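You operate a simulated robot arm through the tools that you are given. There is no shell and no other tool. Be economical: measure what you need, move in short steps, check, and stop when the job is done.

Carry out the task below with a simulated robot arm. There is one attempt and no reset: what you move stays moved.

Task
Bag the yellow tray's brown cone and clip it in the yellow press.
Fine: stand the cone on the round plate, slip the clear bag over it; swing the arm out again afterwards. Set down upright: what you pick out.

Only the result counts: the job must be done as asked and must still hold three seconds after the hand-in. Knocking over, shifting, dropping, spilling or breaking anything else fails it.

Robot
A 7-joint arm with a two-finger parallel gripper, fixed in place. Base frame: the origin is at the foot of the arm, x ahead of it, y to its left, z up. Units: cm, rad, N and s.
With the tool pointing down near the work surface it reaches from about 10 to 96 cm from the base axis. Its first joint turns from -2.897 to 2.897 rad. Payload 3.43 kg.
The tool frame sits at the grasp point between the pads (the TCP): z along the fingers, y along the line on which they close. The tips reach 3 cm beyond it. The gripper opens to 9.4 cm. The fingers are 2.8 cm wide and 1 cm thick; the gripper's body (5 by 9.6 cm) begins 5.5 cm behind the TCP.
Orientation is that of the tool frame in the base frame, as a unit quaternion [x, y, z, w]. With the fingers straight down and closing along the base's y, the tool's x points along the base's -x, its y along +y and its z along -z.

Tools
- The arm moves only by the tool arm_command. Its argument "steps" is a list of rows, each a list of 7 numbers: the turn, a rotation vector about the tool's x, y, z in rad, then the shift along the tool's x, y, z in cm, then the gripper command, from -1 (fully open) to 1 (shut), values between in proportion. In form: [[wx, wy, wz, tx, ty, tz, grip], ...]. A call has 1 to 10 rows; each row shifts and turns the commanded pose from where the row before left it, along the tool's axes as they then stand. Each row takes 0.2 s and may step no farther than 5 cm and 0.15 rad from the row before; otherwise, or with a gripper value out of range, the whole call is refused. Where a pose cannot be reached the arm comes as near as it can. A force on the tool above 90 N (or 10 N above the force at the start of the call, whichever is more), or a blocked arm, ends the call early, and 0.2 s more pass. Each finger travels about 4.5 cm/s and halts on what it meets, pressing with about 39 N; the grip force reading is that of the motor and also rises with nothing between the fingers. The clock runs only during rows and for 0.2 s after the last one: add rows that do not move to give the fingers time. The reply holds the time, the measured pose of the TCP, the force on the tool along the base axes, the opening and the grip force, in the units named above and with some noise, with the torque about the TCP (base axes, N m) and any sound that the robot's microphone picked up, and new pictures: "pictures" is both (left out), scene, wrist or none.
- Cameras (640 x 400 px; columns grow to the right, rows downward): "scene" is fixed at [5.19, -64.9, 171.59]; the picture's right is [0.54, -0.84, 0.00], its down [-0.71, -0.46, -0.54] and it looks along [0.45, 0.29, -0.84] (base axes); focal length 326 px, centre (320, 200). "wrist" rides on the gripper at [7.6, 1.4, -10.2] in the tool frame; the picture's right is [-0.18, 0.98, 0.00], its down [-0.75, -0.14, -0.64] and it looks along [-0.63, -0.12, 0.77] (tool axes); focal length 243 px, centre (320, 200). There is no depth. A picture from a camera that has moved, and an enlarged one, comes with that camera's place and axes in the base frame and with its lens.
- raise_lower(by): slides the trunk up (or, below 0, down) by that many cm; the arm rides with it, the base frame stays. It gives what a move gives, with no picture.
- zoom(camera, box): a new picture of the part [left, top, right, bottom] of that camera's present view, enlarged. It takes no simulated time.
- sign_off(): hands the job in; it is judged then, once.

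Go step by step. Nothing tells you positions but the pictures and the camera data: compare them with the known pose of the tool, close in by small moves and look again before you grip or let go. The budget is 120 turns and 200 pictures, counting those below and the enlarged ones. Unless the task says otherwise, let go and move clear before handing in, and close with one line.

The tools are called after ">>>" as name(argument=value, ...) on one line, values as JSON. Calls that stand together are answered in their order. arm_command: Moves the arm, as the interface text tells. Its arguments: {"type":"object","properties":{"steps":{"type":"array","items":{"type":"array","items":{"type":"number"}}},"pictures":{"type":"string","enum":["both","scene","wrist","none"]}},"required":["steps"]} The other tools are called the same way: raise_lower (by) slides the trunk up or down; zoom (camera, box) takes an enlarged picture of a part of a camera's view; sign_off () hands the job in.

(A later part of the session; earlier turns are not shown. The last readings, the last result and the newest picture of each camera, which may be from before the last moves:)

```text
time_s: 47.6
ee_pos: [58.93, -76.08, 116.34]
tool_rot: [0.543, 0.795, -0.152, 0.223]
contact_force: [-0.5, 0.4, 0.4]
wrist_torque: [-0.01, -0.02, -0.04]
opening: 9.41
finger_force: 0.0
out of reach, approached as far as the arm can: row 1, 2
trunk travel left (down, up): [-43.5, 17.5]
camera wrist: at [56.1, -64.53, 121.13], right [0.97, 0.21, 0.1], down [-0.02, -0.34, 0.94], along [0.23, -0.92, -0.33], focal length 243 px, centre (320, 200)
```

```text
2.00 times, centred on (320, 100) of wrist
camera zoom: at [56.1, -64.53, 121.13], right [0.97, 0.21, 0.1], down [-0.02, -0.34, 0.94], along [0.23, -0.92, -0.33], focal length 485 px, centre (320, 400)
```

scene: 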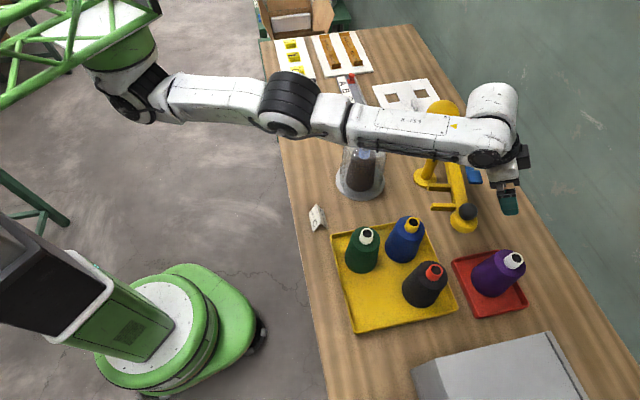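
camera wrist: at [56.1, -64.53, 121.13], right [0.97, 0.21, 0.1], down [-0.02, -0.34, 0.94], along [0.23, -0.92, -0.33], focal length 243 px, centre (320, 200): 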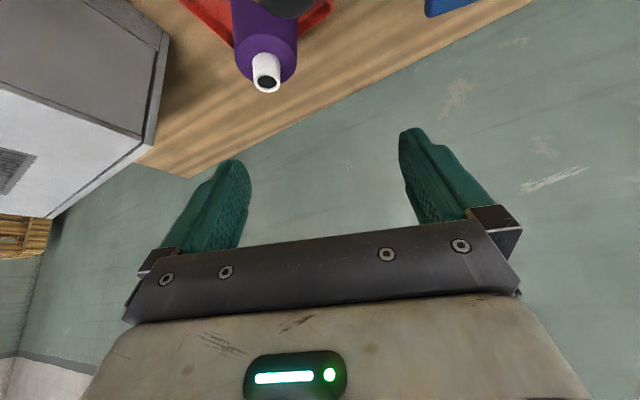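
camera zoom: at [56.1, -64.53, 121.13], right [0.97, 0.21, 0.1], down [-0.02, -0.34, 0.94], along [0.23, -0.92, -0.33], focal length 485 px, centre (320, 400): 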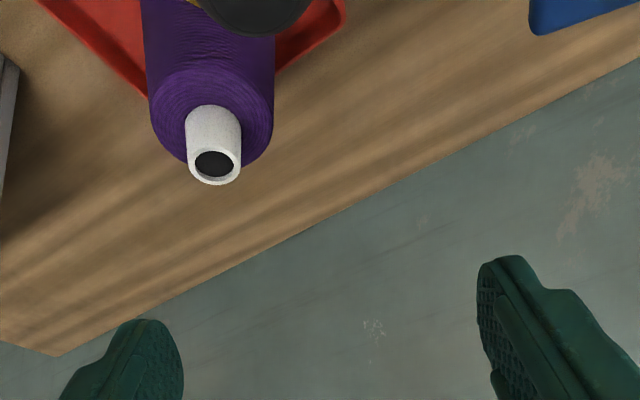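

>>> arm_command(steps=[[0, 0, 0, 3.28, 0.16, 1.7, -1], [0, 0, 0, 3.28, 0.16, 1.7, -1], [0, 0, 0, 0, 0, 0, -1]])

>>> zoom(camera="wrist", box=[180, 0, 460, 200])

>>> zoom(camera="scene", box=[420, 80, 550, 240])

```text
time_s: 48.4
ee_pos: [59.93, -76.35, 111.56]
tool_rot: [0.544, 0.794, -0.153, 0.223]
contact_force: [0.0, 0.0, -0.4]
wrist_torque: [0.01, 0.0, 0.03]
opening: 9.4
finger_force: 0.0
out of reach, approached as far as the arm can: row 1, 2
trunk travel left (down, up): [-43.5, 17.5]
camera wrist: at [56.94, -64.77, 116.4], right [0.97, 0.21, 0.1], down [-0.02, -0.34, 0.94], along [0.23, -0.92, -0.33], focal length 243 px, centre (320, 200)
```

scene: 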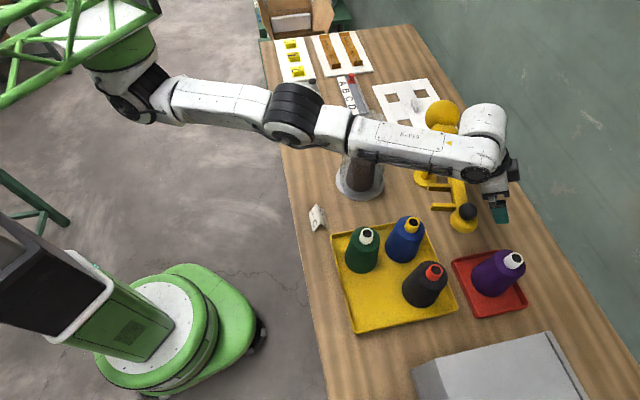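
wrist: 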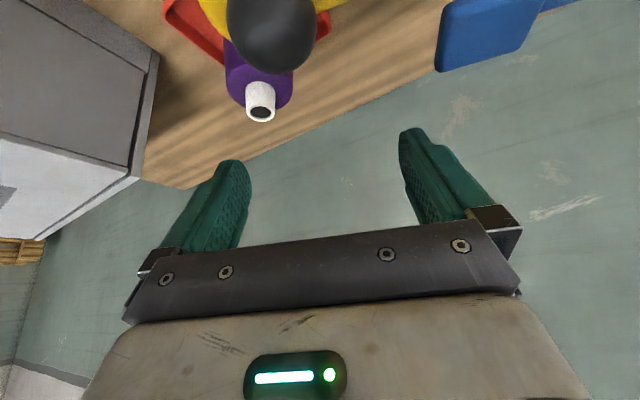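

```text
2.00 times, centred on (320, 100) of wrist
camera zoom: at [56.94, -64.77, 116.4], right [0.97, 0.21, 0.1], down [-0.02, -0.34, 0.94], along [0.23, -0.92, -0.33], focal length 485 px, centre (320, 400)
```

zoom: 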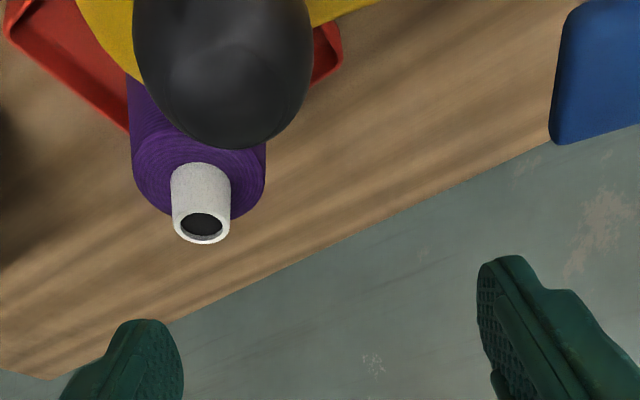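

```text
2.50 times, centred on (485, 160) of scene
camera zoom: at [5.19, -64.9, 171.59], right [0.54, -0.84, 0.0], down [-0.71, -0.46, -0.54], along [0.45, 0.29, -0.84], focal length 816 px, centre (-92, 300)
```

zoom: 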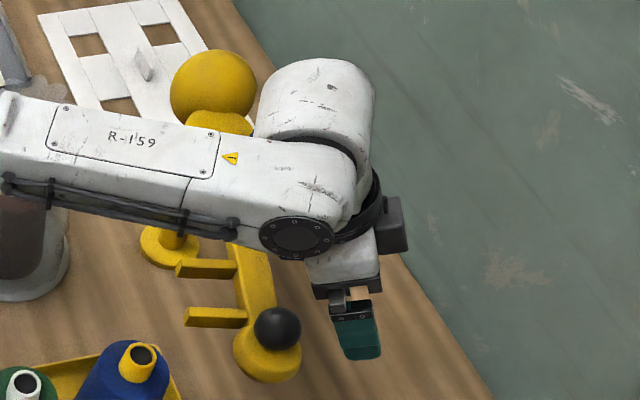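

The arm is stuck near its straight-elbow pose. I'll pull inward several steps to re-bend the elbow and see whether it follows.

>>> arm_command(steps=[[0, 0, 0, 3.42, 0, -2.07, -1], [0, 0, 0, 3.42, 0, -2.07, -1], [0, 0, 0, 3.42, 0, -2.07, -1], [0, 0, 0, 0, 0, 0, -1]], pictures="scene")

```text
time_s: 49.4
ee_pos: [59.98, -76.25, 112.12]
tool_rot: [0.543, 0.795, -0.152, 0.222]
contact_force: [0.0, -0.2, -0.3]
wrist_torque: [-0.01, 0.02, -0.04]
opening: 9.4
finger_force: 0.0
out of reach, approached as far as the arm can: row 1, 2, 3
trunk travel left (down, up): [-43.5, 17.5]
```

scene: 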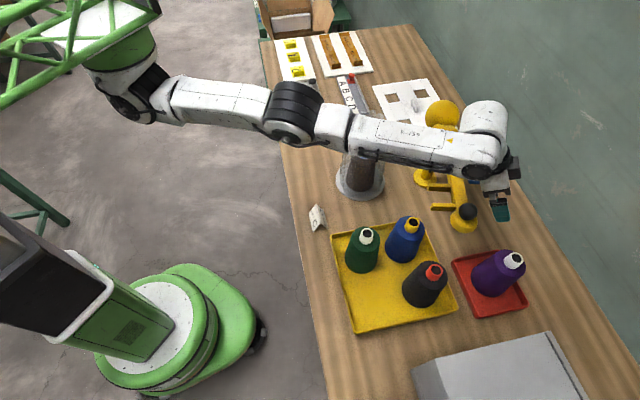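

It does not come inward with this tilt. Un-tilting partly to see what frees it.

>>> arm_command(steps=[[0, 0.15, 0, 2, 0, -2, -1], [0, 0.15, 0, 2, 0, -2, -1], [0, 0, 0, 0, 0, 0, -1]], pictures="none")

```text
time_s: 50.2
ee_pos: [58.07, -70.97, 113.67]
tool_rot: [0.56, 0.819, -0.069, 0.102]
contact_force: [-0.3, 0.0, 0.4]
wrist_torque: [0.01, 0.0, 0.01]
opening: 9.39
finger_force: 0.0
trunk travel left (down, up): [-43.5, 17.5]
```

Now free with tilt 0.25. Lowering the trunk further should give the wrist room; first pull in and up, then lower.

>>> arm_command(steps=[[0, 0, 0, 3, 0, -3, -1], [0, 0, 0, 3, 0, -3, -1], [0, 0, 0, 0, 0, -4, -1], [0, 0, 0, 0, 0, 0, -1]], pictures="none")

>>> raise_lower(by=-10)

```text
time_s: 51.2
ee_pos: [57.22, -68.73, 123.03]
tool_rot: [0.56, 0.819, -0.068, 0.101]
contact_force: [-0.1, -0.3, 0.7]
wrist_torque: [0.02, -0.01, -0.01]
opening: 9.38
finger_force: 0.0
out of reach, approached as far as the arm can: row 1, 2
trunk travel left (down, up): [-43.5, 17.5]
```

```text
time_s: 52.5
ee_pos: [57.17, -68.68, 113.06]
tool_rot: [0.56, 0.819, -0.07, 0.101]
contact_force: [0.1, 0.6, -0.2]
wrist_torque: [0.03, 0.01, -0.02]
opening: 9.4
finger_force: 0.0
trunk travel left (down, up): [-33.5, 27.5]
```

>>> arm_command(steps=[[0, 0, 0, 1.5, 0, -0.4, -1], [0, 0, 0, 1.5, 0, -0.4, -1], [0, 0, 0, 1.5, 0, -0.4, -1], [0, 0, 0, 1.5, 0, -0.4, -1], [0, 0, 0, 1.5, 0, -0.4, -1], [0, 0, 0, 0, 0, 0, -1]], pictures="scene")

```text
time_s: 53.9
ee_pos: [57.19, -68.6, 113.53]
tool_rot: [0.561, 0.819, -0.069, 0.101]
contact_force: [-0.9, 0.2, -0.1]
wrist_torque: [0.0, 0.0, 0.0]
opening: 9.4
finger_force: 0.1
out of reach, approached as far as the arm can: row 1, 2, 3, 4, 5
trunk travel left (down, up): [-33.5, 27.5]
```

scene: 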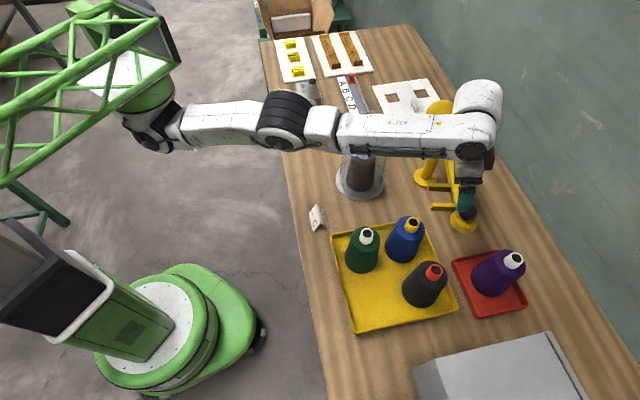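

Radial motion is still blocked; at trunk height 0 it worked before. Raising the trunk back and retracting there.

>>> raise_lower(by=12)

>>> arm_command(steps=[[0, 0.15, 0, 0, 0, 4, -1], [0, 0.1, 0, 0, 0, 4, -1], [0, 0, 0, 2, 0, 1, -1], [0, 0, 0, 2, 0, 0, -1], [0, 0, 0, 2, 0, 0, -1], [0, 0, 0, 0, 0, 0, -1]], pictures="scene")

```text
time_s: 55.4
ee_pos: [57.16, -68.6, 125.55]
tool_rot: [0.56, 0.82, -0.069, 0.101]
contact_force: [-0.4, 0.0, 0.5]
wrist_torque: [-0.03, -0.04, 0.02]
opening: 9.43
finger_force: 0.0
trunk travel left (down, up): [-45.5, 15.5]
```

```text
time_s: 56.8
ee_pos: [54.34, -60.42, 116.86]
tool_rot: [0.564, 0.826, 0.002, -0.003]
contact_force: [-0.3, 0.2, -0.6]
wrist_torque: [0.0, 0.03, -0.01]
opening: 9.41
finger_force: 0.1
out of reach, approached as far as the arm can: row 1, 2
trunk travel left (down, up): [-45.5, 15.5]
```

scene: 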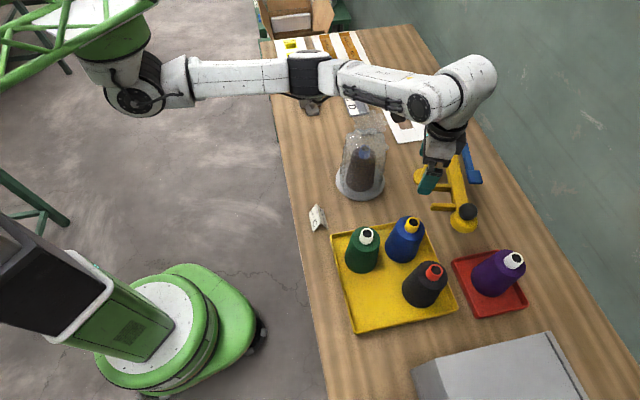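

Free again with the elbow bent. From here I'll tilt outward 0.4 rad while inside reach, then check.

>>> arm_command(steps=[[0, -0.15, 0, 0, 0, 0, -1], [0, -0.15, 0, 0, 0, 0, -1], [0, -0.1, 0, 0, 0, 0, -1], [0, 0, 0, 0, 0, 0, -1]], pictures="scene")

```text
time_s: 57.8
ee_pos: [54.44, -60.27, 117.03]
tool_rot: [0.553, 0.809, -0.111, 0.163]
contact_force: [0.3, 0.1, -0.5]
wrist_torque: [0.0, 0.0, -0.02]
opening: 9.41
finger_force: 0.0
trunk travel left (down, up): [-45.5, 15.5]
```

scene: 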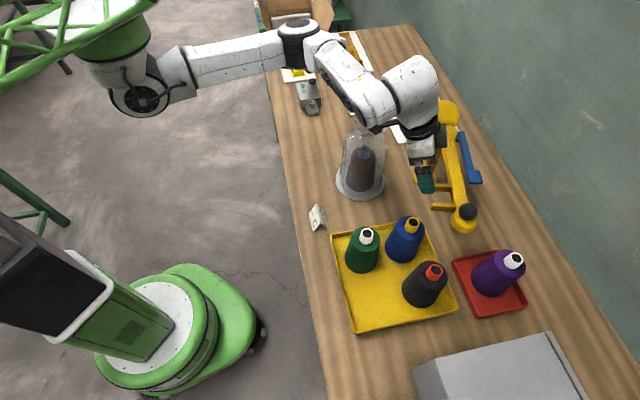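

>>> arm_command(steps=[[0, 0, 0, -2.27, -0.32, 2.58, -1], [0, 0, 0, -2.27, -0.32, 2.58, -1], [0, 0, 0, -2.27, -0.32, 2.58, -1], [0, 0, 0, -2.27, -0.32, 2.58, -1], [0, 0, 0, 0, 0, 0, -1]])

>>> zoom(camera="wrist", box=[180, 0, 460, 240])

>>> zoom(camera="scene", box=[400, 90, 520, 240])

```text
time_s: 59.0
ee_pos: [57.47, -72.41, 111.18]
tool_rot: [0.554, 0.809, -0.112, 0.162]
contact_force: [-0.5, 0.4, 0.1]
wrist_torque: [-0.04, -0.03, -0.02]
opening: 9.4
finger_force: 0.0
trunk travel left (down, up): [-45.5, 15.5]
camera wrist: at [54.85, -61.6, 117.66], right [0.98, 0.2, 0.07], down [0.03, -0.47, 0.88], along [0.21, -0.86, -0.46], focal length 243 px, centre (320, 200)
```

scene: 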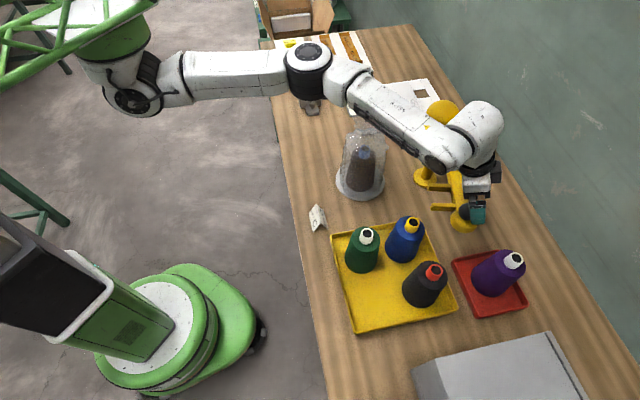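
wrist: 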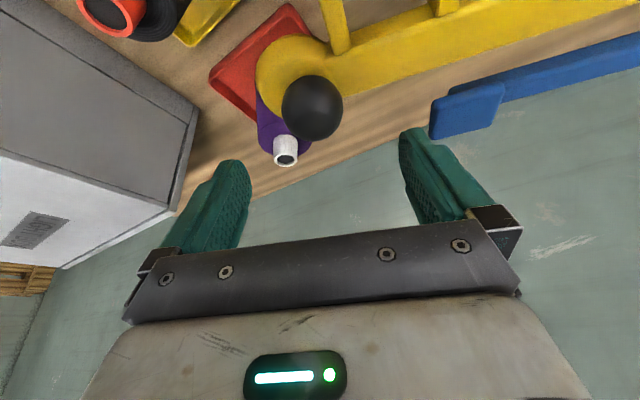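

```text
1.67 times, centred on (320, 120) of wrist
camera zoom: at [54.85, -61.6, 117.66], right [0.98, 0.2, 0.07], down [0.03, -0.47, 0.88], along [0.21, -0.86, -0.46], focal length 404 px, centre (320, 333)
```

zoom: 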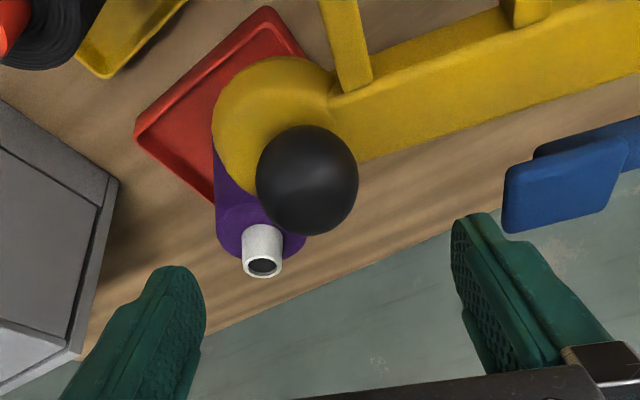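

```text
2.67 times, centred on (460, 165) of scene
camera zoom: at [5.19, -64.9, 171.59], right [0.54, -0.84, 0.0], down [-0.71, -0.46, -0.54], along [0.45, 0.29, -0.84], focal length 870 px, centre (-53, 293)
```

zoom: 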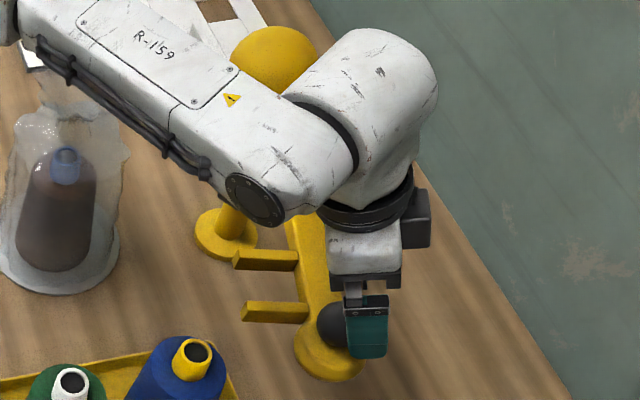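

Now the knob is within the fingers' line, just below. Descending ~6 cm around it.

>>> arm_command(steps=[[0, 0, 0, 0.6, 0, 2, -1], [0, 0, 0, 0.6, 0, 2, -1], [0, 0, 0, 0.4, 0, 1.2, -1], [0, 0, 0, 0, 0, 0, -1]])

>>> zoom(camera="wrist", box=[180, 0, 460, 240])

>>> zoom(camera="scene", box=[400, 90, 520, 240])

```text
time_s: 60.0
ee_pos: [57.79, -72.75, 106.08]
tool_rot: [0.554, 0.808, -0.112, 0.166]
contact_force: [-3.5, 5.0, 26.3]
wrist_torque: [0.63, -1.03, 0.48]
opening: 9.32
finger_force: 0.1
trunk travel left (down, up): [-45.5, 15.5]
camera wrist: at [55.19, -61.85, 112.5], right [0.98, 0.2, 0.07], down [0.03, -0.46, 0.89], along [0.21, -0.86, -0.46], focal length 243 px, centre (320, 200)
```

scene: 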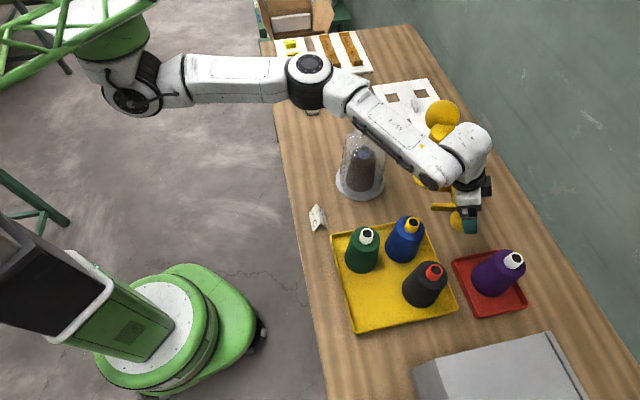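
wrist: 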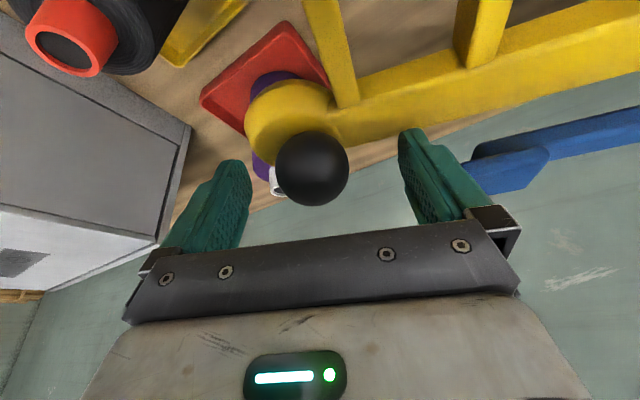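

```text
1.67 times, centred on (320, 120) of wrist
camera zoom: at [55.19, -61.85, 112.5], right [0.98, 0.2, 0.07], down [0.03, -0.46, 0.89], along [0.21, -0.86, -0.46], focal length 404 px, centre (320, 333)
```

zoom: 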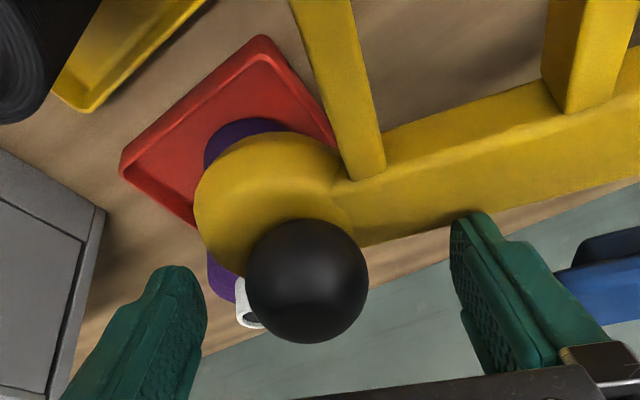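

```text
2.67 times, centred on (460, 165) of scene
camera zoom: at [5.19, -64.9, 171.59], right [0.54, -0.84, 0.0], down [-0.71, -0.46, -0.54], along [0.45, 0.29, -0.84], focal length 870 px, centre (-53, 293)
```

zoom: 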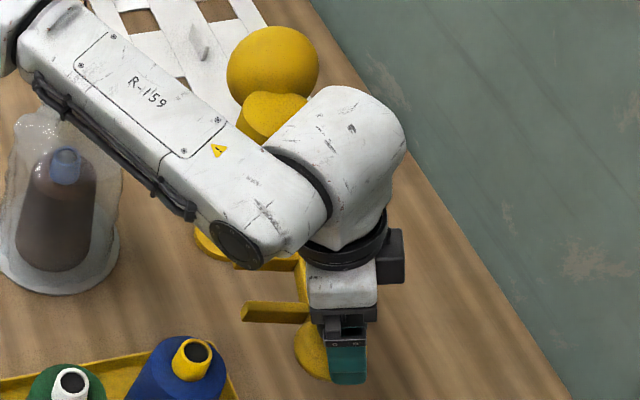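

Finger tip touched the beam (knob centre ≈(57.6,-73.0,104.5)). Lifting 0.5 cm and closing on the knob.

>>> arm_command(steps=[[0, 0, 0, 0, -0.2, -0.9, -1], [0, 0, 0, 0, 0, 0, -0.2], [0, 0, 0, 0, 0, 0, 0.5], [0, 0, 0, 0, 0, 0, 1], [0, 0, 0, 0, 0, 0, 1], [0, 0, 0, 0, 0, 0, 1]])

>>> zoom(camera="wrist", box=[180, 0, 460, 240])

```text
time_s: 61.4
ee_pos: [57.29, -72.66, 106.31]
tool_rot: [0.555, 0.808, -0.111, 0.161]
contact_force: [-7.0, -3.6, -2.7]
wrist_torque: [0.08, 0.02, 0.01]
opening: 2.96
finger_force: 35.2
trunk travel left (down, up): [-45.5, 15.5]
camera wrist: at [54.76, -61.75, 112.93], right [0.98, 0.2, 0.07], down [0.03, -0.47, 0.88], along [0.21, -0.86, -0.47], focal length 243 px, centre (320, 200)
```

scene: 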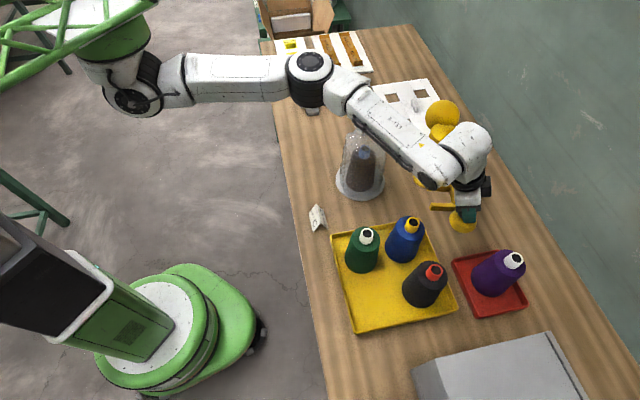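
wrist: 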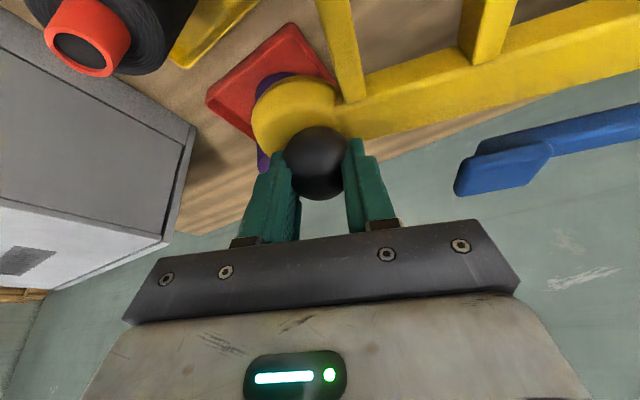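

```text
1.67 times, centred on (320, 120) of wrist
camera zoom: at [54.76, -61.75, 112.93], right [0.98, 0.2, 0.07], down [0.03, -0.47, 0.88], along [0.21, -0.86, -0.47], focal length 404 px, centre (320, 333)
```

zoom: 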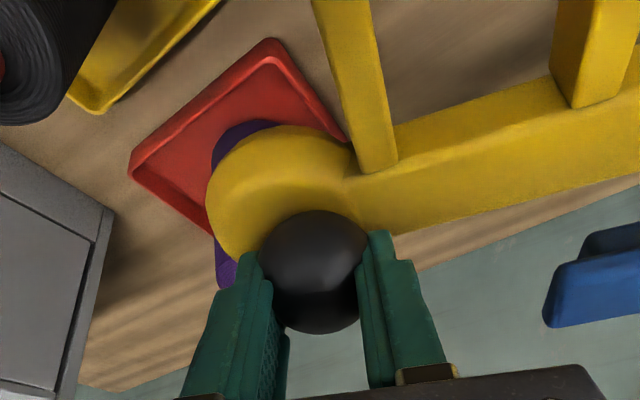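

Knob held (opening 3.0). Starting the swing along the arc about the post (79.7,-58.2), first ~15°.

>>> arm_command(steps=[[0, 0, 0, 1.05, -0.2, -0.43, 1], [0, 0, 0, 1.05, -0.2, -0.43, 1], [0, 0, 0, 1.07, -0.1, -0.445, 1], [0, 0, 0, 1.07, -0.1, -0.445, 1], [0, 0, 0, 1.07, 0, -0.446, 1], [0, 0, 0, 1.07, 0, -0.446, 1], [0, 0, 0, 0, 0, 0, 1]])

>>> zoom(camera="wrist", box=[180, 0, 460, 240])

```text
time_s: 63.0
ee_pos: [54.54, -66.09, 106.35]
tool_rot: [0.552, 0.81, -0.111, 0.161]
contact_force: [-1.8, 0.0, -11.1]
wrist_torque: [-0.23, -0.18, 0.03]
opening: 2.94
finger_force: 45.4
trunk travel left (down, up): [-45.5, 15.5]
camera wrist: at [51.86, -55.3, 112.95], right [0.98, 0.2, 0.07], down [0.03, -0.47, 0.88], along [0.21, -0.86, -0.47], focal length 243 px, centre (320, 200)
```

scene: 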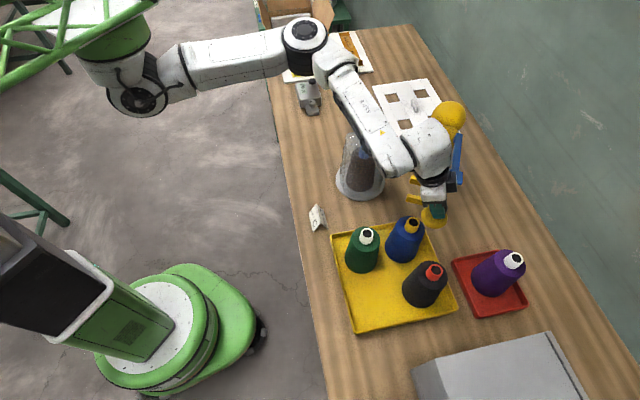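
wrist: 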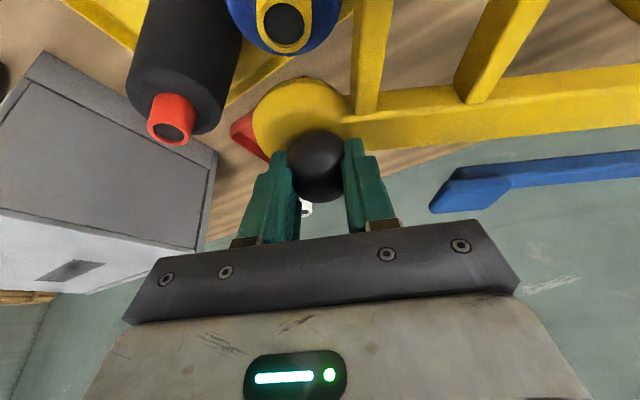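

```text
1.67 times, centred on (320, 120) of wrist
camera zoom: at [51.86, -55.3, 112.95], right [0.98, 0.2, 0.07], down [0.03, -0.47, 0.88], along [0.21, -0.86, -0.47], focal length 404 px, centre (320, 333)
```

zoom: 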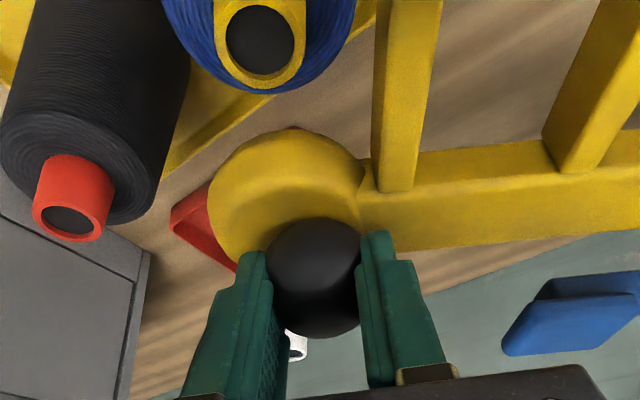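

The beam follows nicely with small forces. Continuing ~20° more; the disc passes above the blue cone, so I watch force.

>>> arm_command(steps=[[0, 0, 0, 1.07, 0.1, -0.446, 1], [0, 0, 0, 1.07, 0.1, -0.446, 1], [0, 0, 0, 1.055, 0.2, -0.439, 1], [0, 0, 0, 1.055, 0.2, -0.439, 1], [0, 0, 0, 1.04, 0.3, -0.433, 1], [0, 0, 0, 1.04, 0.3, -0.433, 1], [0, 0, 0, 0, 0, 0, 1]])

>>> zoom(camera="scene", box=[330, 90, 490, 260])

```text
time_s: 64.6
ee_pos: [53.28, -59.25, 106.38]
tool_rot: [0.552, 0.81, -0.11, 0.163]
contact_force: [11.1, -1.2, -0.1]
wrist_torque: [0.1, -0.13, -0.07]
opening: 2.96
finger_force: 44.7
trunk travel left (down, up): [-45.5, 15.5]
camera wrist: at [50.58, -48.46, 112.92], right [0.98, 0.2, 0.07], down [0.03, -0.47, 0.88], along [0.21, -0.86, -0.46], focal length 243 px, centre (320, 200)
```

scene: 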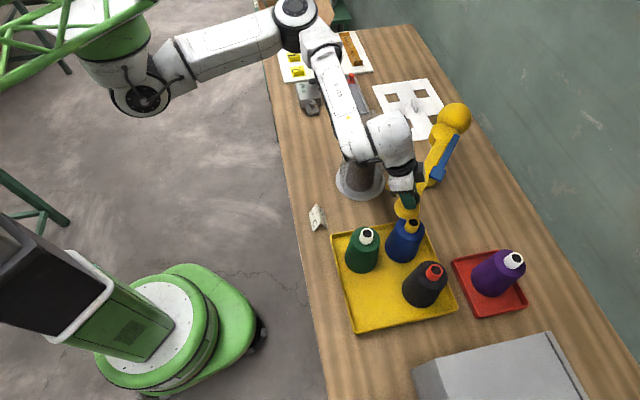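
wrist: 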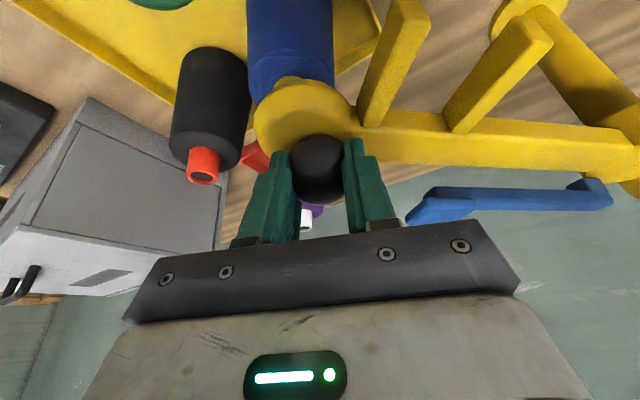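

```text
2.35 times, centred on (410, 175) of scene
camera zoom: at [5.19, -64.9, 171.59], right [0.54, -0.84, 0.0], down [-0.71, -0.46, -0.54], along [0.45, 0.29, -0.84], focal length 768 px, centre (108, 259)
```

zoom: 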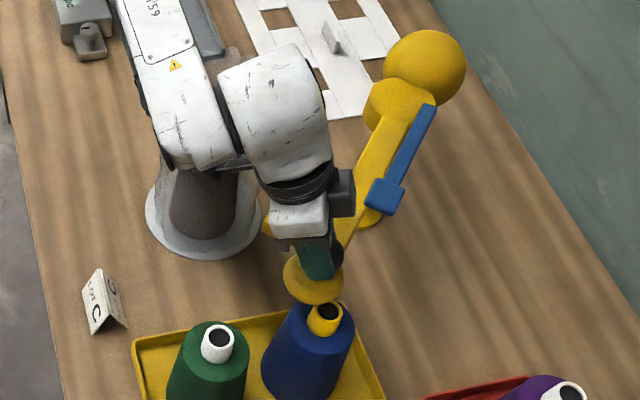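

>>> arm_command(steps=[[0, 0, 0, 0.98, 0.47, -0.41, 1], [0, 0, 0, 0.98, 0.47, -0.41, 1], [0, 0, 0, 0.95, 0.55, -0.395, 1], [0, 0, 0, 0.95, 0.55, -0.395, 1], [0, 0, 0, 0.93, 0.58, -0.387, 1], [0, 0, 0, 0.93, 0.58, -0.387, 1], [0, 0, 0, 0, 0, 0, 1]])

>>> zoom(camera="scene", box=[310, 90, 470, 260])

```text
time_s: 66.2
ee_pos: [53.55, -52.41, 106.42]
tool_rot: [0.555, 0.809, -0.111, 0.161]
contact_force: [-17.7, 0.4, -8.6]
wrist_torque: [-0.14, 0.33, -0.63]
opening: 2.94
finger_force: 45.0
trunk travel left (down, up): [-45.5, 15.5]
camera wrist: at [51.02, -41.61, 112.96], right [0.98, 0.2, 0.07], down [0.03, -0.47, 0.88], along [0.2, -0.86, -0.47], focal length 243 px, centre (320, 200)
```

scene: 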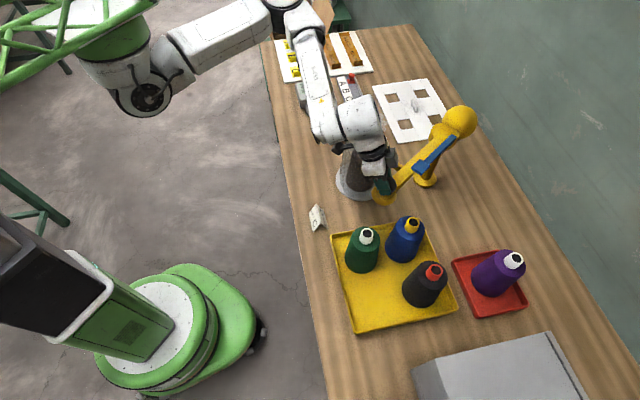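
wrist: 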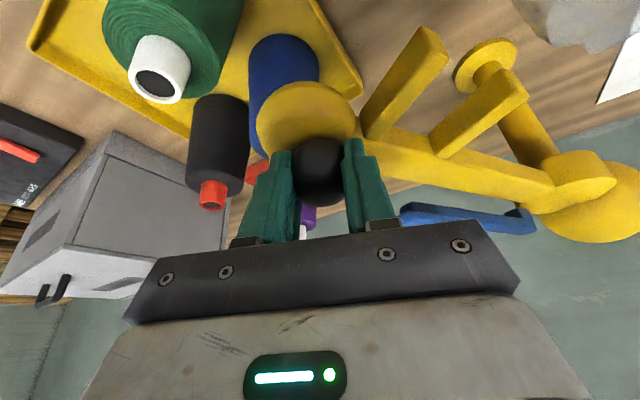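

```text
2.35 times, centred on (390, 175) of scene
camera zoom: at [5.19, -64.9, 171.59], right [0.54, -0.84, 0.0], down [-0.71, -0.46, -0.54], along [0.45, 0.29, -0.84], focal length 768 px, centre (155, 259)
```

zoom: 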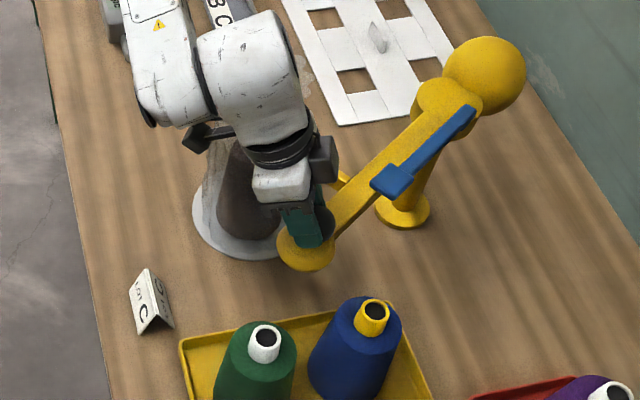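

Prong tops are at z≈101. Forces are modest. Continuing ~10° and then checking the bag before the prongs engage.

>>> arm_command(steps=[[0, 0, 0, 0.92, 0.5, -0.385, 1], [0, 0, 0, 0.92, 0.55, -0.385, 1], [0, 0, 0, 0.85, 0.7, -0.35, 1], [0, 0, 0, 0.85, 0.7, -0.35, 1], [0, 0, 0, 0, 0, 0, 1]])

>>> zoom(camera="scene", box=[310, 90, 450, 230])

>>> zoom(camera="wrist", box=[340, 0, 640, 200])

```text
time_s: 67.4
ee_pos: [54.77, -47.91, 106.38]
tool_rot: [0.553, 0.81, -0.11, 0.162]
contact_force: [-8.9, 3.3, -16.1]
wrist_torque: [0.02, 0.04, -0.08]
opening: 2.94
finger_force: 44.9
trunk travel left (down, up): [-45.5, 15.5]
camera wrist: at [52.15, -37.07, 113.03], right [0.98, 0.2, 0.07], down [0.03, -0.47, 0.88], along [0.21, -0.86, -0.47], focal length 243 px, centre (320, 200)
```

scene: 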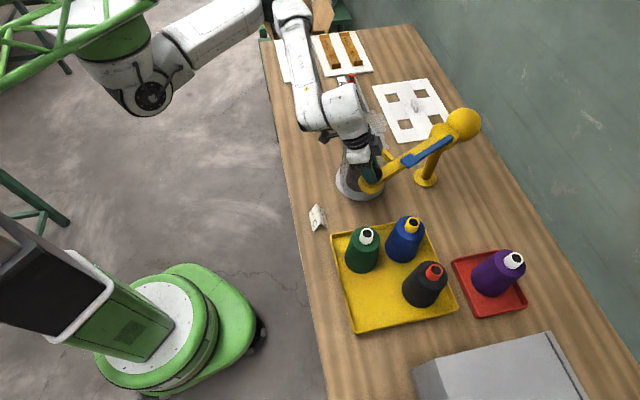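
wrist: 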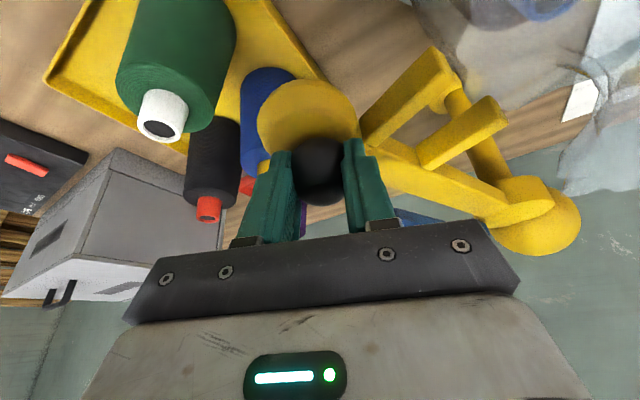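

```text
2.86 times, centred on (380, 160) of scene
camera zoom: at [5.19, -64.9, 171.59], right [0.54, -0.84, 0.0], down [-0.71, -0.46, -0.54], along [0.45, 0.29, -0.84], focal length 932 px, centre (149, 314)
```

zoom: 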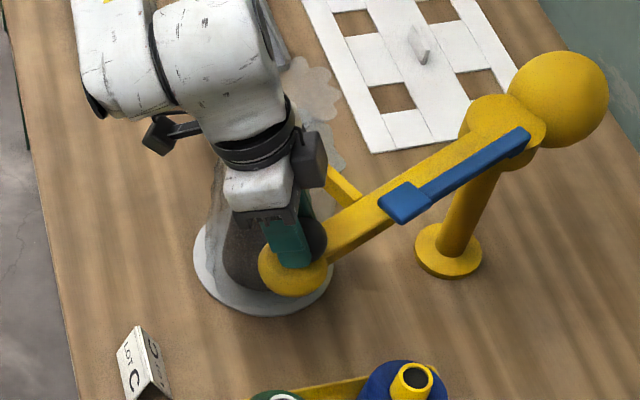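

```text
2.00 times, centred on (490, 100) of wrist
camera zoom: at [52.15, -37.07, 113.03], right [0.98, 0.2, 0.07], down [0.03, -0.47, 0.88], along [0.21, -0.86, -0.47], focal length 485 px, centre (-20, 400)
```

zoom: 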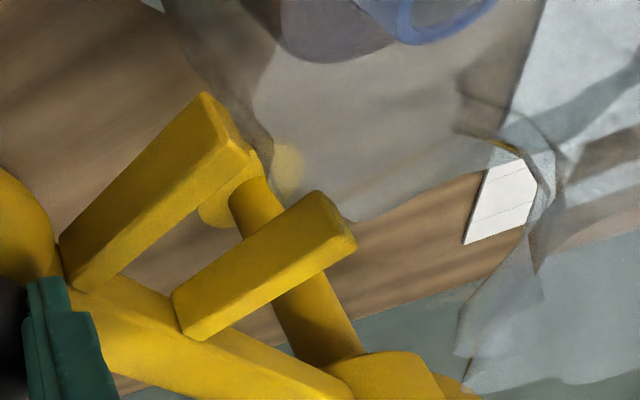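

Neck is near z 103.5 and the prongs just below; the film is thin, so I proceed gently. First I spin the grip by −0.45 rad to keep the finger clear of the ruffle, then advance a little.

>>> arm_command(steps=[[0, 0, -0.15, 0, 0, 0, 1], [0, 0, -0.15, 0, 0, 0, 1], [0, 0, -0.15, 0, 0, 0, 1], [0, 0, 0, 0, 0, 0, 1]], pictures="none")

```text
time_s: 68.4
ee_pos: [54.75, -47.96, 106.64]
tool_rot: [0.359, 0.912, -0.146, 0.135]
contact_force: [-3.6, -1.4, 10.0]
wrist_torque: [-0.05, -0.53, -0.51]
opening: 2.96
finger_force: 44.6
trunk travel left (down, up): [-45.5, 15.5]
```

>>> arm_command(steps=[[0, 0, 0, 0.32, 1.07, -0.32, 1], [0, 0, 0, 0.32, 1.07, -0.32, 1], [0, 0, 0, 0.23, 1.1, -0.29, 1], [0, 0, 0, 0, 0, 0, 1]])

>>> zoom(camera="scene", box=[310, 90, 450, 230])

>>> zoom(camera="wrist", box=[340, 0, 640, 200])

```text
time_s: 69.4
ee_pos: [56.06, -44.89, 106.46]
tool_rot: [0.36, 0.912, -0.146, 0.134]
contact_force: [-5.8, 1.0, 27.6]
wrist_torque: [0.01, -0.2, -0.29]
opening: 2.98
finger_force: 45.0
trunk travel left (down, up): [-45.5, 15.5]
camera wrist: at [50.42, -35.38, 113.13], right [0.81, 0.57, -0.1], down [0.34, -0.33, 0.88], along [0.47, -0.75, -0.47], focal length 243 px, centre (320, 200)
```

scene: 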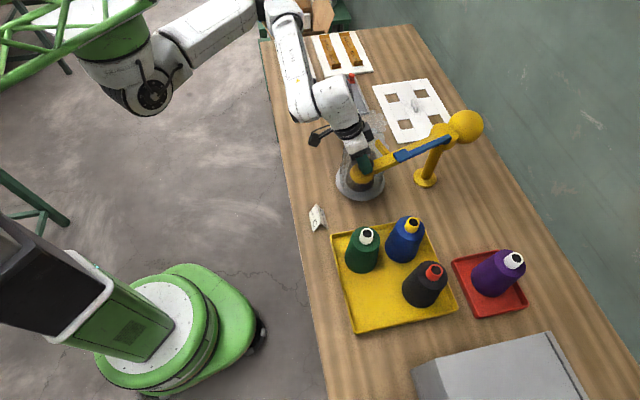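
wrist: 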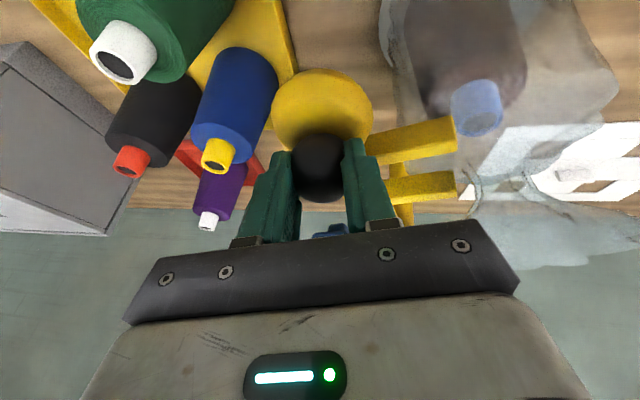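

```text
2.86 times, centred on (380, 160) of scene
camera zoom: at [5.19, -64.9, 171.59], right [0.54, -0.84, 0.0], down [-0.71, -0.46, -0.54], along [0.45, 0.29, -0.84], focal length 932 px, centre (149, 314)
```

zoom: 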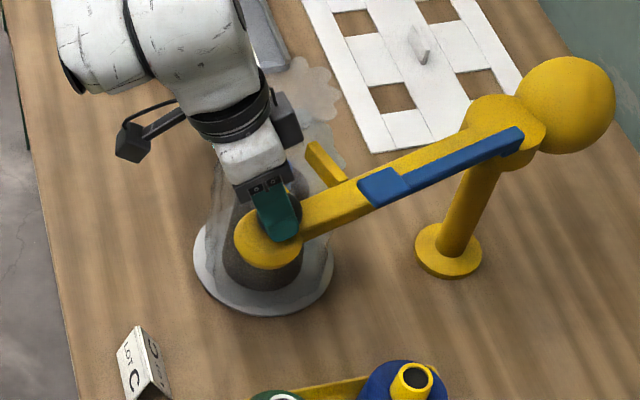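

```text
2.00 times, centred on (490, 100) of wrist
camera zoom: at [50.42, -35.38, 113.13], right [0.81, 0.57, -0.1], down [0.34, -0.33, 0.88], along [0.47, -0.75, -0.47], focal length 485 px, centre (-20, 400)
```

zoom: 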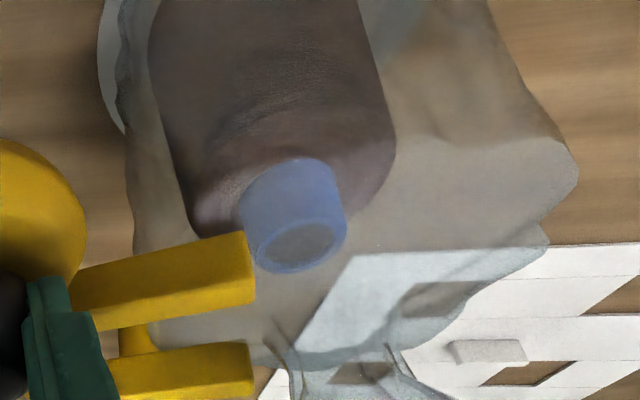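

Bag has not shifted. Continuing in small increments with slight lift to relieve down force.

>>> arm_command(steps=[[0, 0, 0, 0.15, 1.05, -0.45, 1], [0, 0, 0, 0.1, 1.1, -0.4, 1], [0, 0, 0, 0, 0, 0, 1]])

>>> zoom(camera="wrist", box=[340, 0, 640, 240])

>>> zoom(camera="scene", box=[310, 90, 450, 230])

```text
time_s: 70.2
ee_pos: [57.41, -42.67, 106.51]
tool_rot: [0.358, 0.913, -0.143, 0.132]
contact_force: [-1.4, 0.0, -9.3]
wrist_torque: [0.24, -0.5, 0.09]
opening: 2.92
finger_force: 45.6
trunk travel left (down, up): [-45.5, 15.5]
camera wrist: at [51.68, -33.38, 113.21], right [0.81, 0.58, -0.1], down [0.35, -0.34, 0.87], along [0.47, -0.74, -0.47], focal length 243 px, centre (320, 200)
```

scene: 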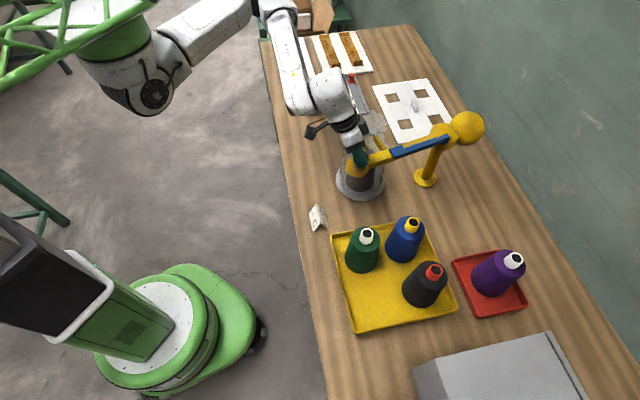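
wrist: 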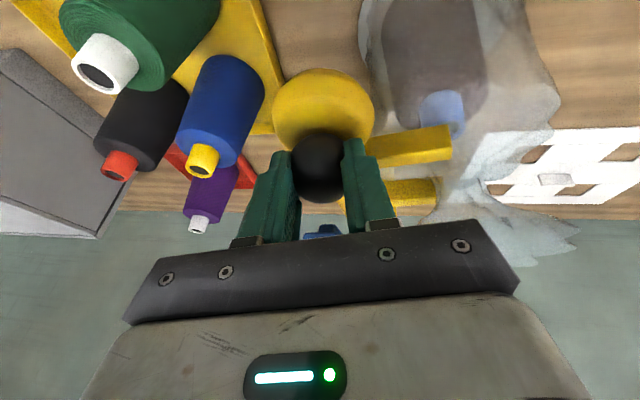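

```text
1.67 times, centred on (490, 120) of wrist
camera zoom: at [51.68, -33.38, 113.21], right [0.81, 0.58, -0.1], down [0.35, -0.34, 0.87], along [0.47, -0.74, -0.47], focal length 404 px, centre (37, 333)
```

zoom: 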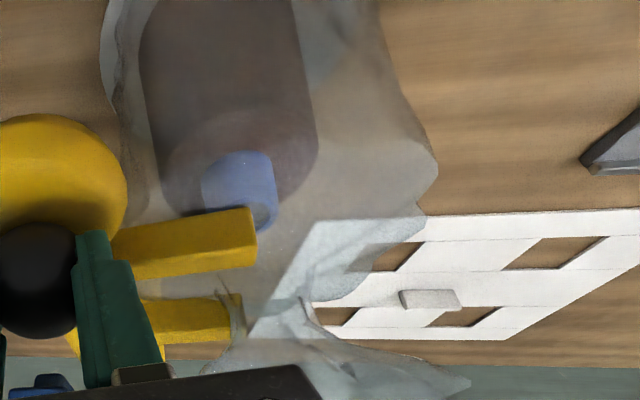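

```text
2.86 times, centred on (380, 160) of scene
camera zoom: at [5.19, -64.9, 171.59], right [0.54, -0.84, 0.0], down [-0.71, -0.46, -0.54], along [0.45, 0.29, -0.84], focal length 932 px, centre (149, 314)
```

zoom: 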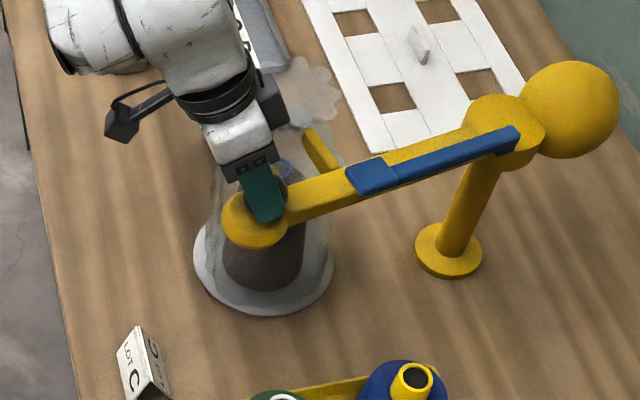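

The prongs are now level with the neck edge (neck midway between them). Continuing the swing in small steps.

>>> arm_command(steps=[[0, 0, 0, 0.03, 1.15, -0.22, 1], [0, 0, 0, 0.03, 1.15, -0.22, 1], [0, 0, 0, -0.03, 1.14, -0.2, 1], [0, 0, 0, -0.03, 1.14, -0.2, 1], [0, 0, 0, 0, 0, 0, 1]])

>>> zoom(camera="wrist", box=[340, 0, 640, 240])

>>> zoom(camera="scene", box=[310, 90, 450, 230])

```text
time_s: 71.4
ee_pos: [60.36, -39.32, 106.7]
tool_rot: [0.359, 0.913, -0.143, 0.129]
contact_force: [-21.0, 19.3, -26.0]
wrist_torque: [0.17, -0.31, 0.01]
opening: 2.94
finger_force: 44.6
trunk travel left (down, up): [-45.5, 15.5]
camera wrist: at [54.63, -29.9, 113.35], right [0.81, 0.58, -0.1], down [0.35, -0.34, 0.87], along [0.47, -0.74, -0.48], focal length 243 px, centre (320, 200)
```

scene: 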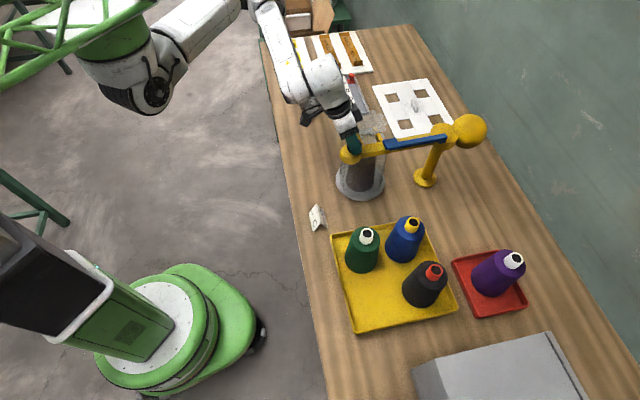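
wrist: 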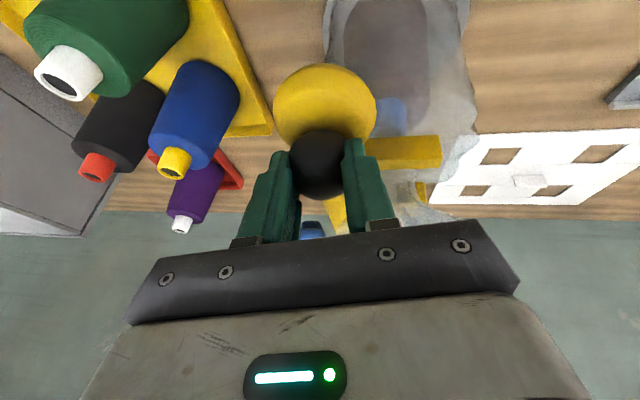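

```text
1.67 times, centred on (490, 120) of wrist
camera zoom: at [54.63, -29.9, 113.35], right [0.81, 0.58, -0.1], down [0.35, -0.34, 0.87], along [0.47, -0.74, -0.48], focal length 404 px, centre (37, 333)
```

zoom: 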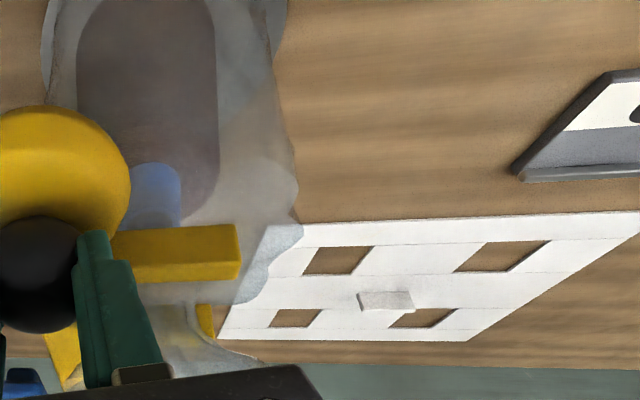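

```text
2.86 times, centred on (380, 160) of scene
camera zoom: at [5.19, -64.9, 171.59], right [0.54, -0.84, 0.0], down [-0.71, -0.46, -0.54], along [0.45, 0.29, -0.84], focal length 932 px, centre (149, 314)
```

zoom: 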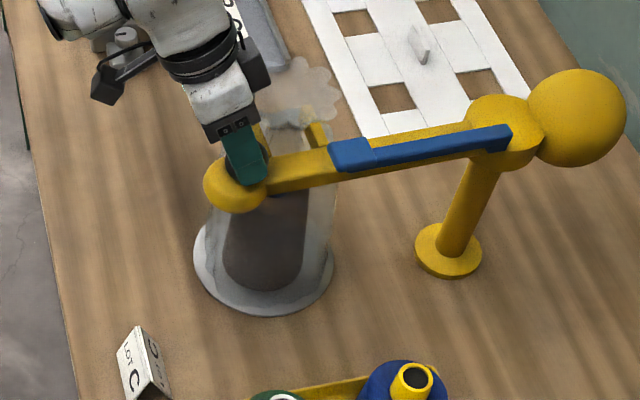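

Neck is between the prongs. A small radial correction and the last few degrees.

>>> arm_command(steps=[[0, 0, 0, 0.25, 0.6, 0.0, 1], [0, 0, 0, 0.05, 0.7, -0.13, 1], [0, 0, 0, 0.0, 0.65, -0.13, 1], [0, 0, 0, 0, 0, 0, 1]])

>>> zoom(camera="scene", box=[330, 90, 430, 210])

```text
time_s: 72.4
ee_pos: [61.03, -38.56, 106.78]
tool_rot: [0.364, 0.909, -0.152, 0.131]
contact_force: [-32.7, -64.5, -25.6]
wrist_torque: [0.09, 0.04, -0.23]
opening: 2.92
finger_force: 45.6
trunk travel left (down, up): [-45.5, 15.5]
camera wrist: at [55.5, -28.98, 113.19], right [0.82, 0.56, -0.11], down [0.35, -0.33, 0.88], along [0.46, -0.76, -0.46], focal length 243 px, centre (320, 200)
```

scene: 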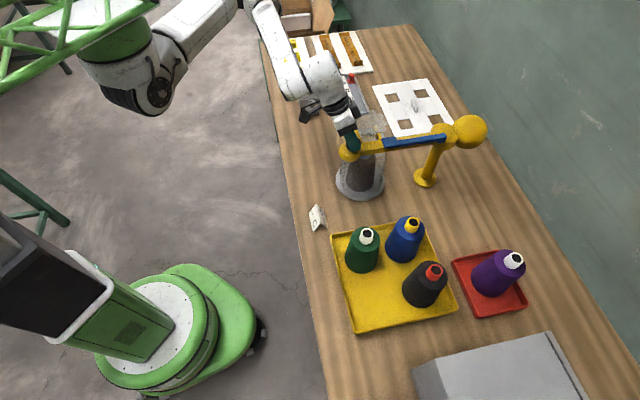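
wrist: 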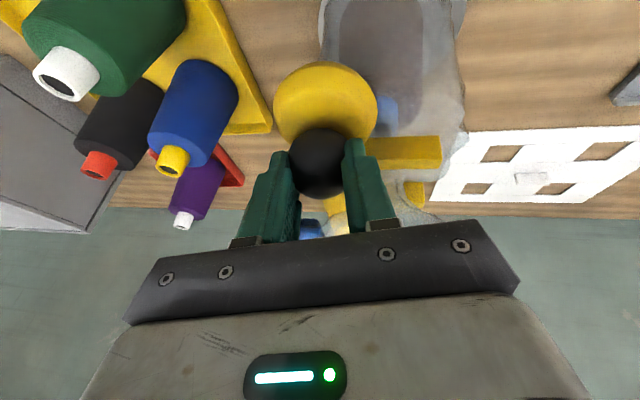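

```text
3.33 times, centred on (380, 150) of scene
camera zoom: at [5.19, -64.9, 171.59], right [0.54, -0.84, 0.0], down [-0.71, -0.46, -0.54], along [0.45, 0.29, -0.84], focal length 1088 px, centre (120, 367)
```

zoom: 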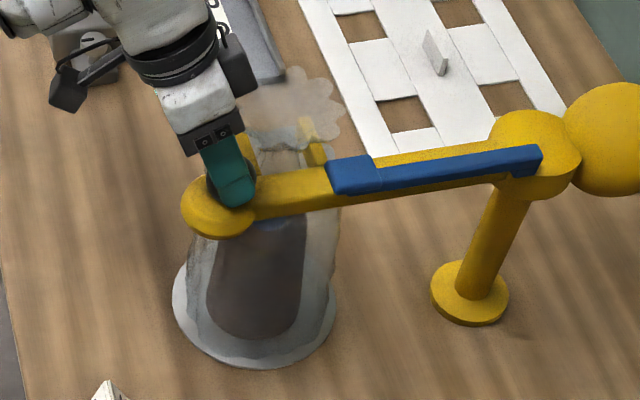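

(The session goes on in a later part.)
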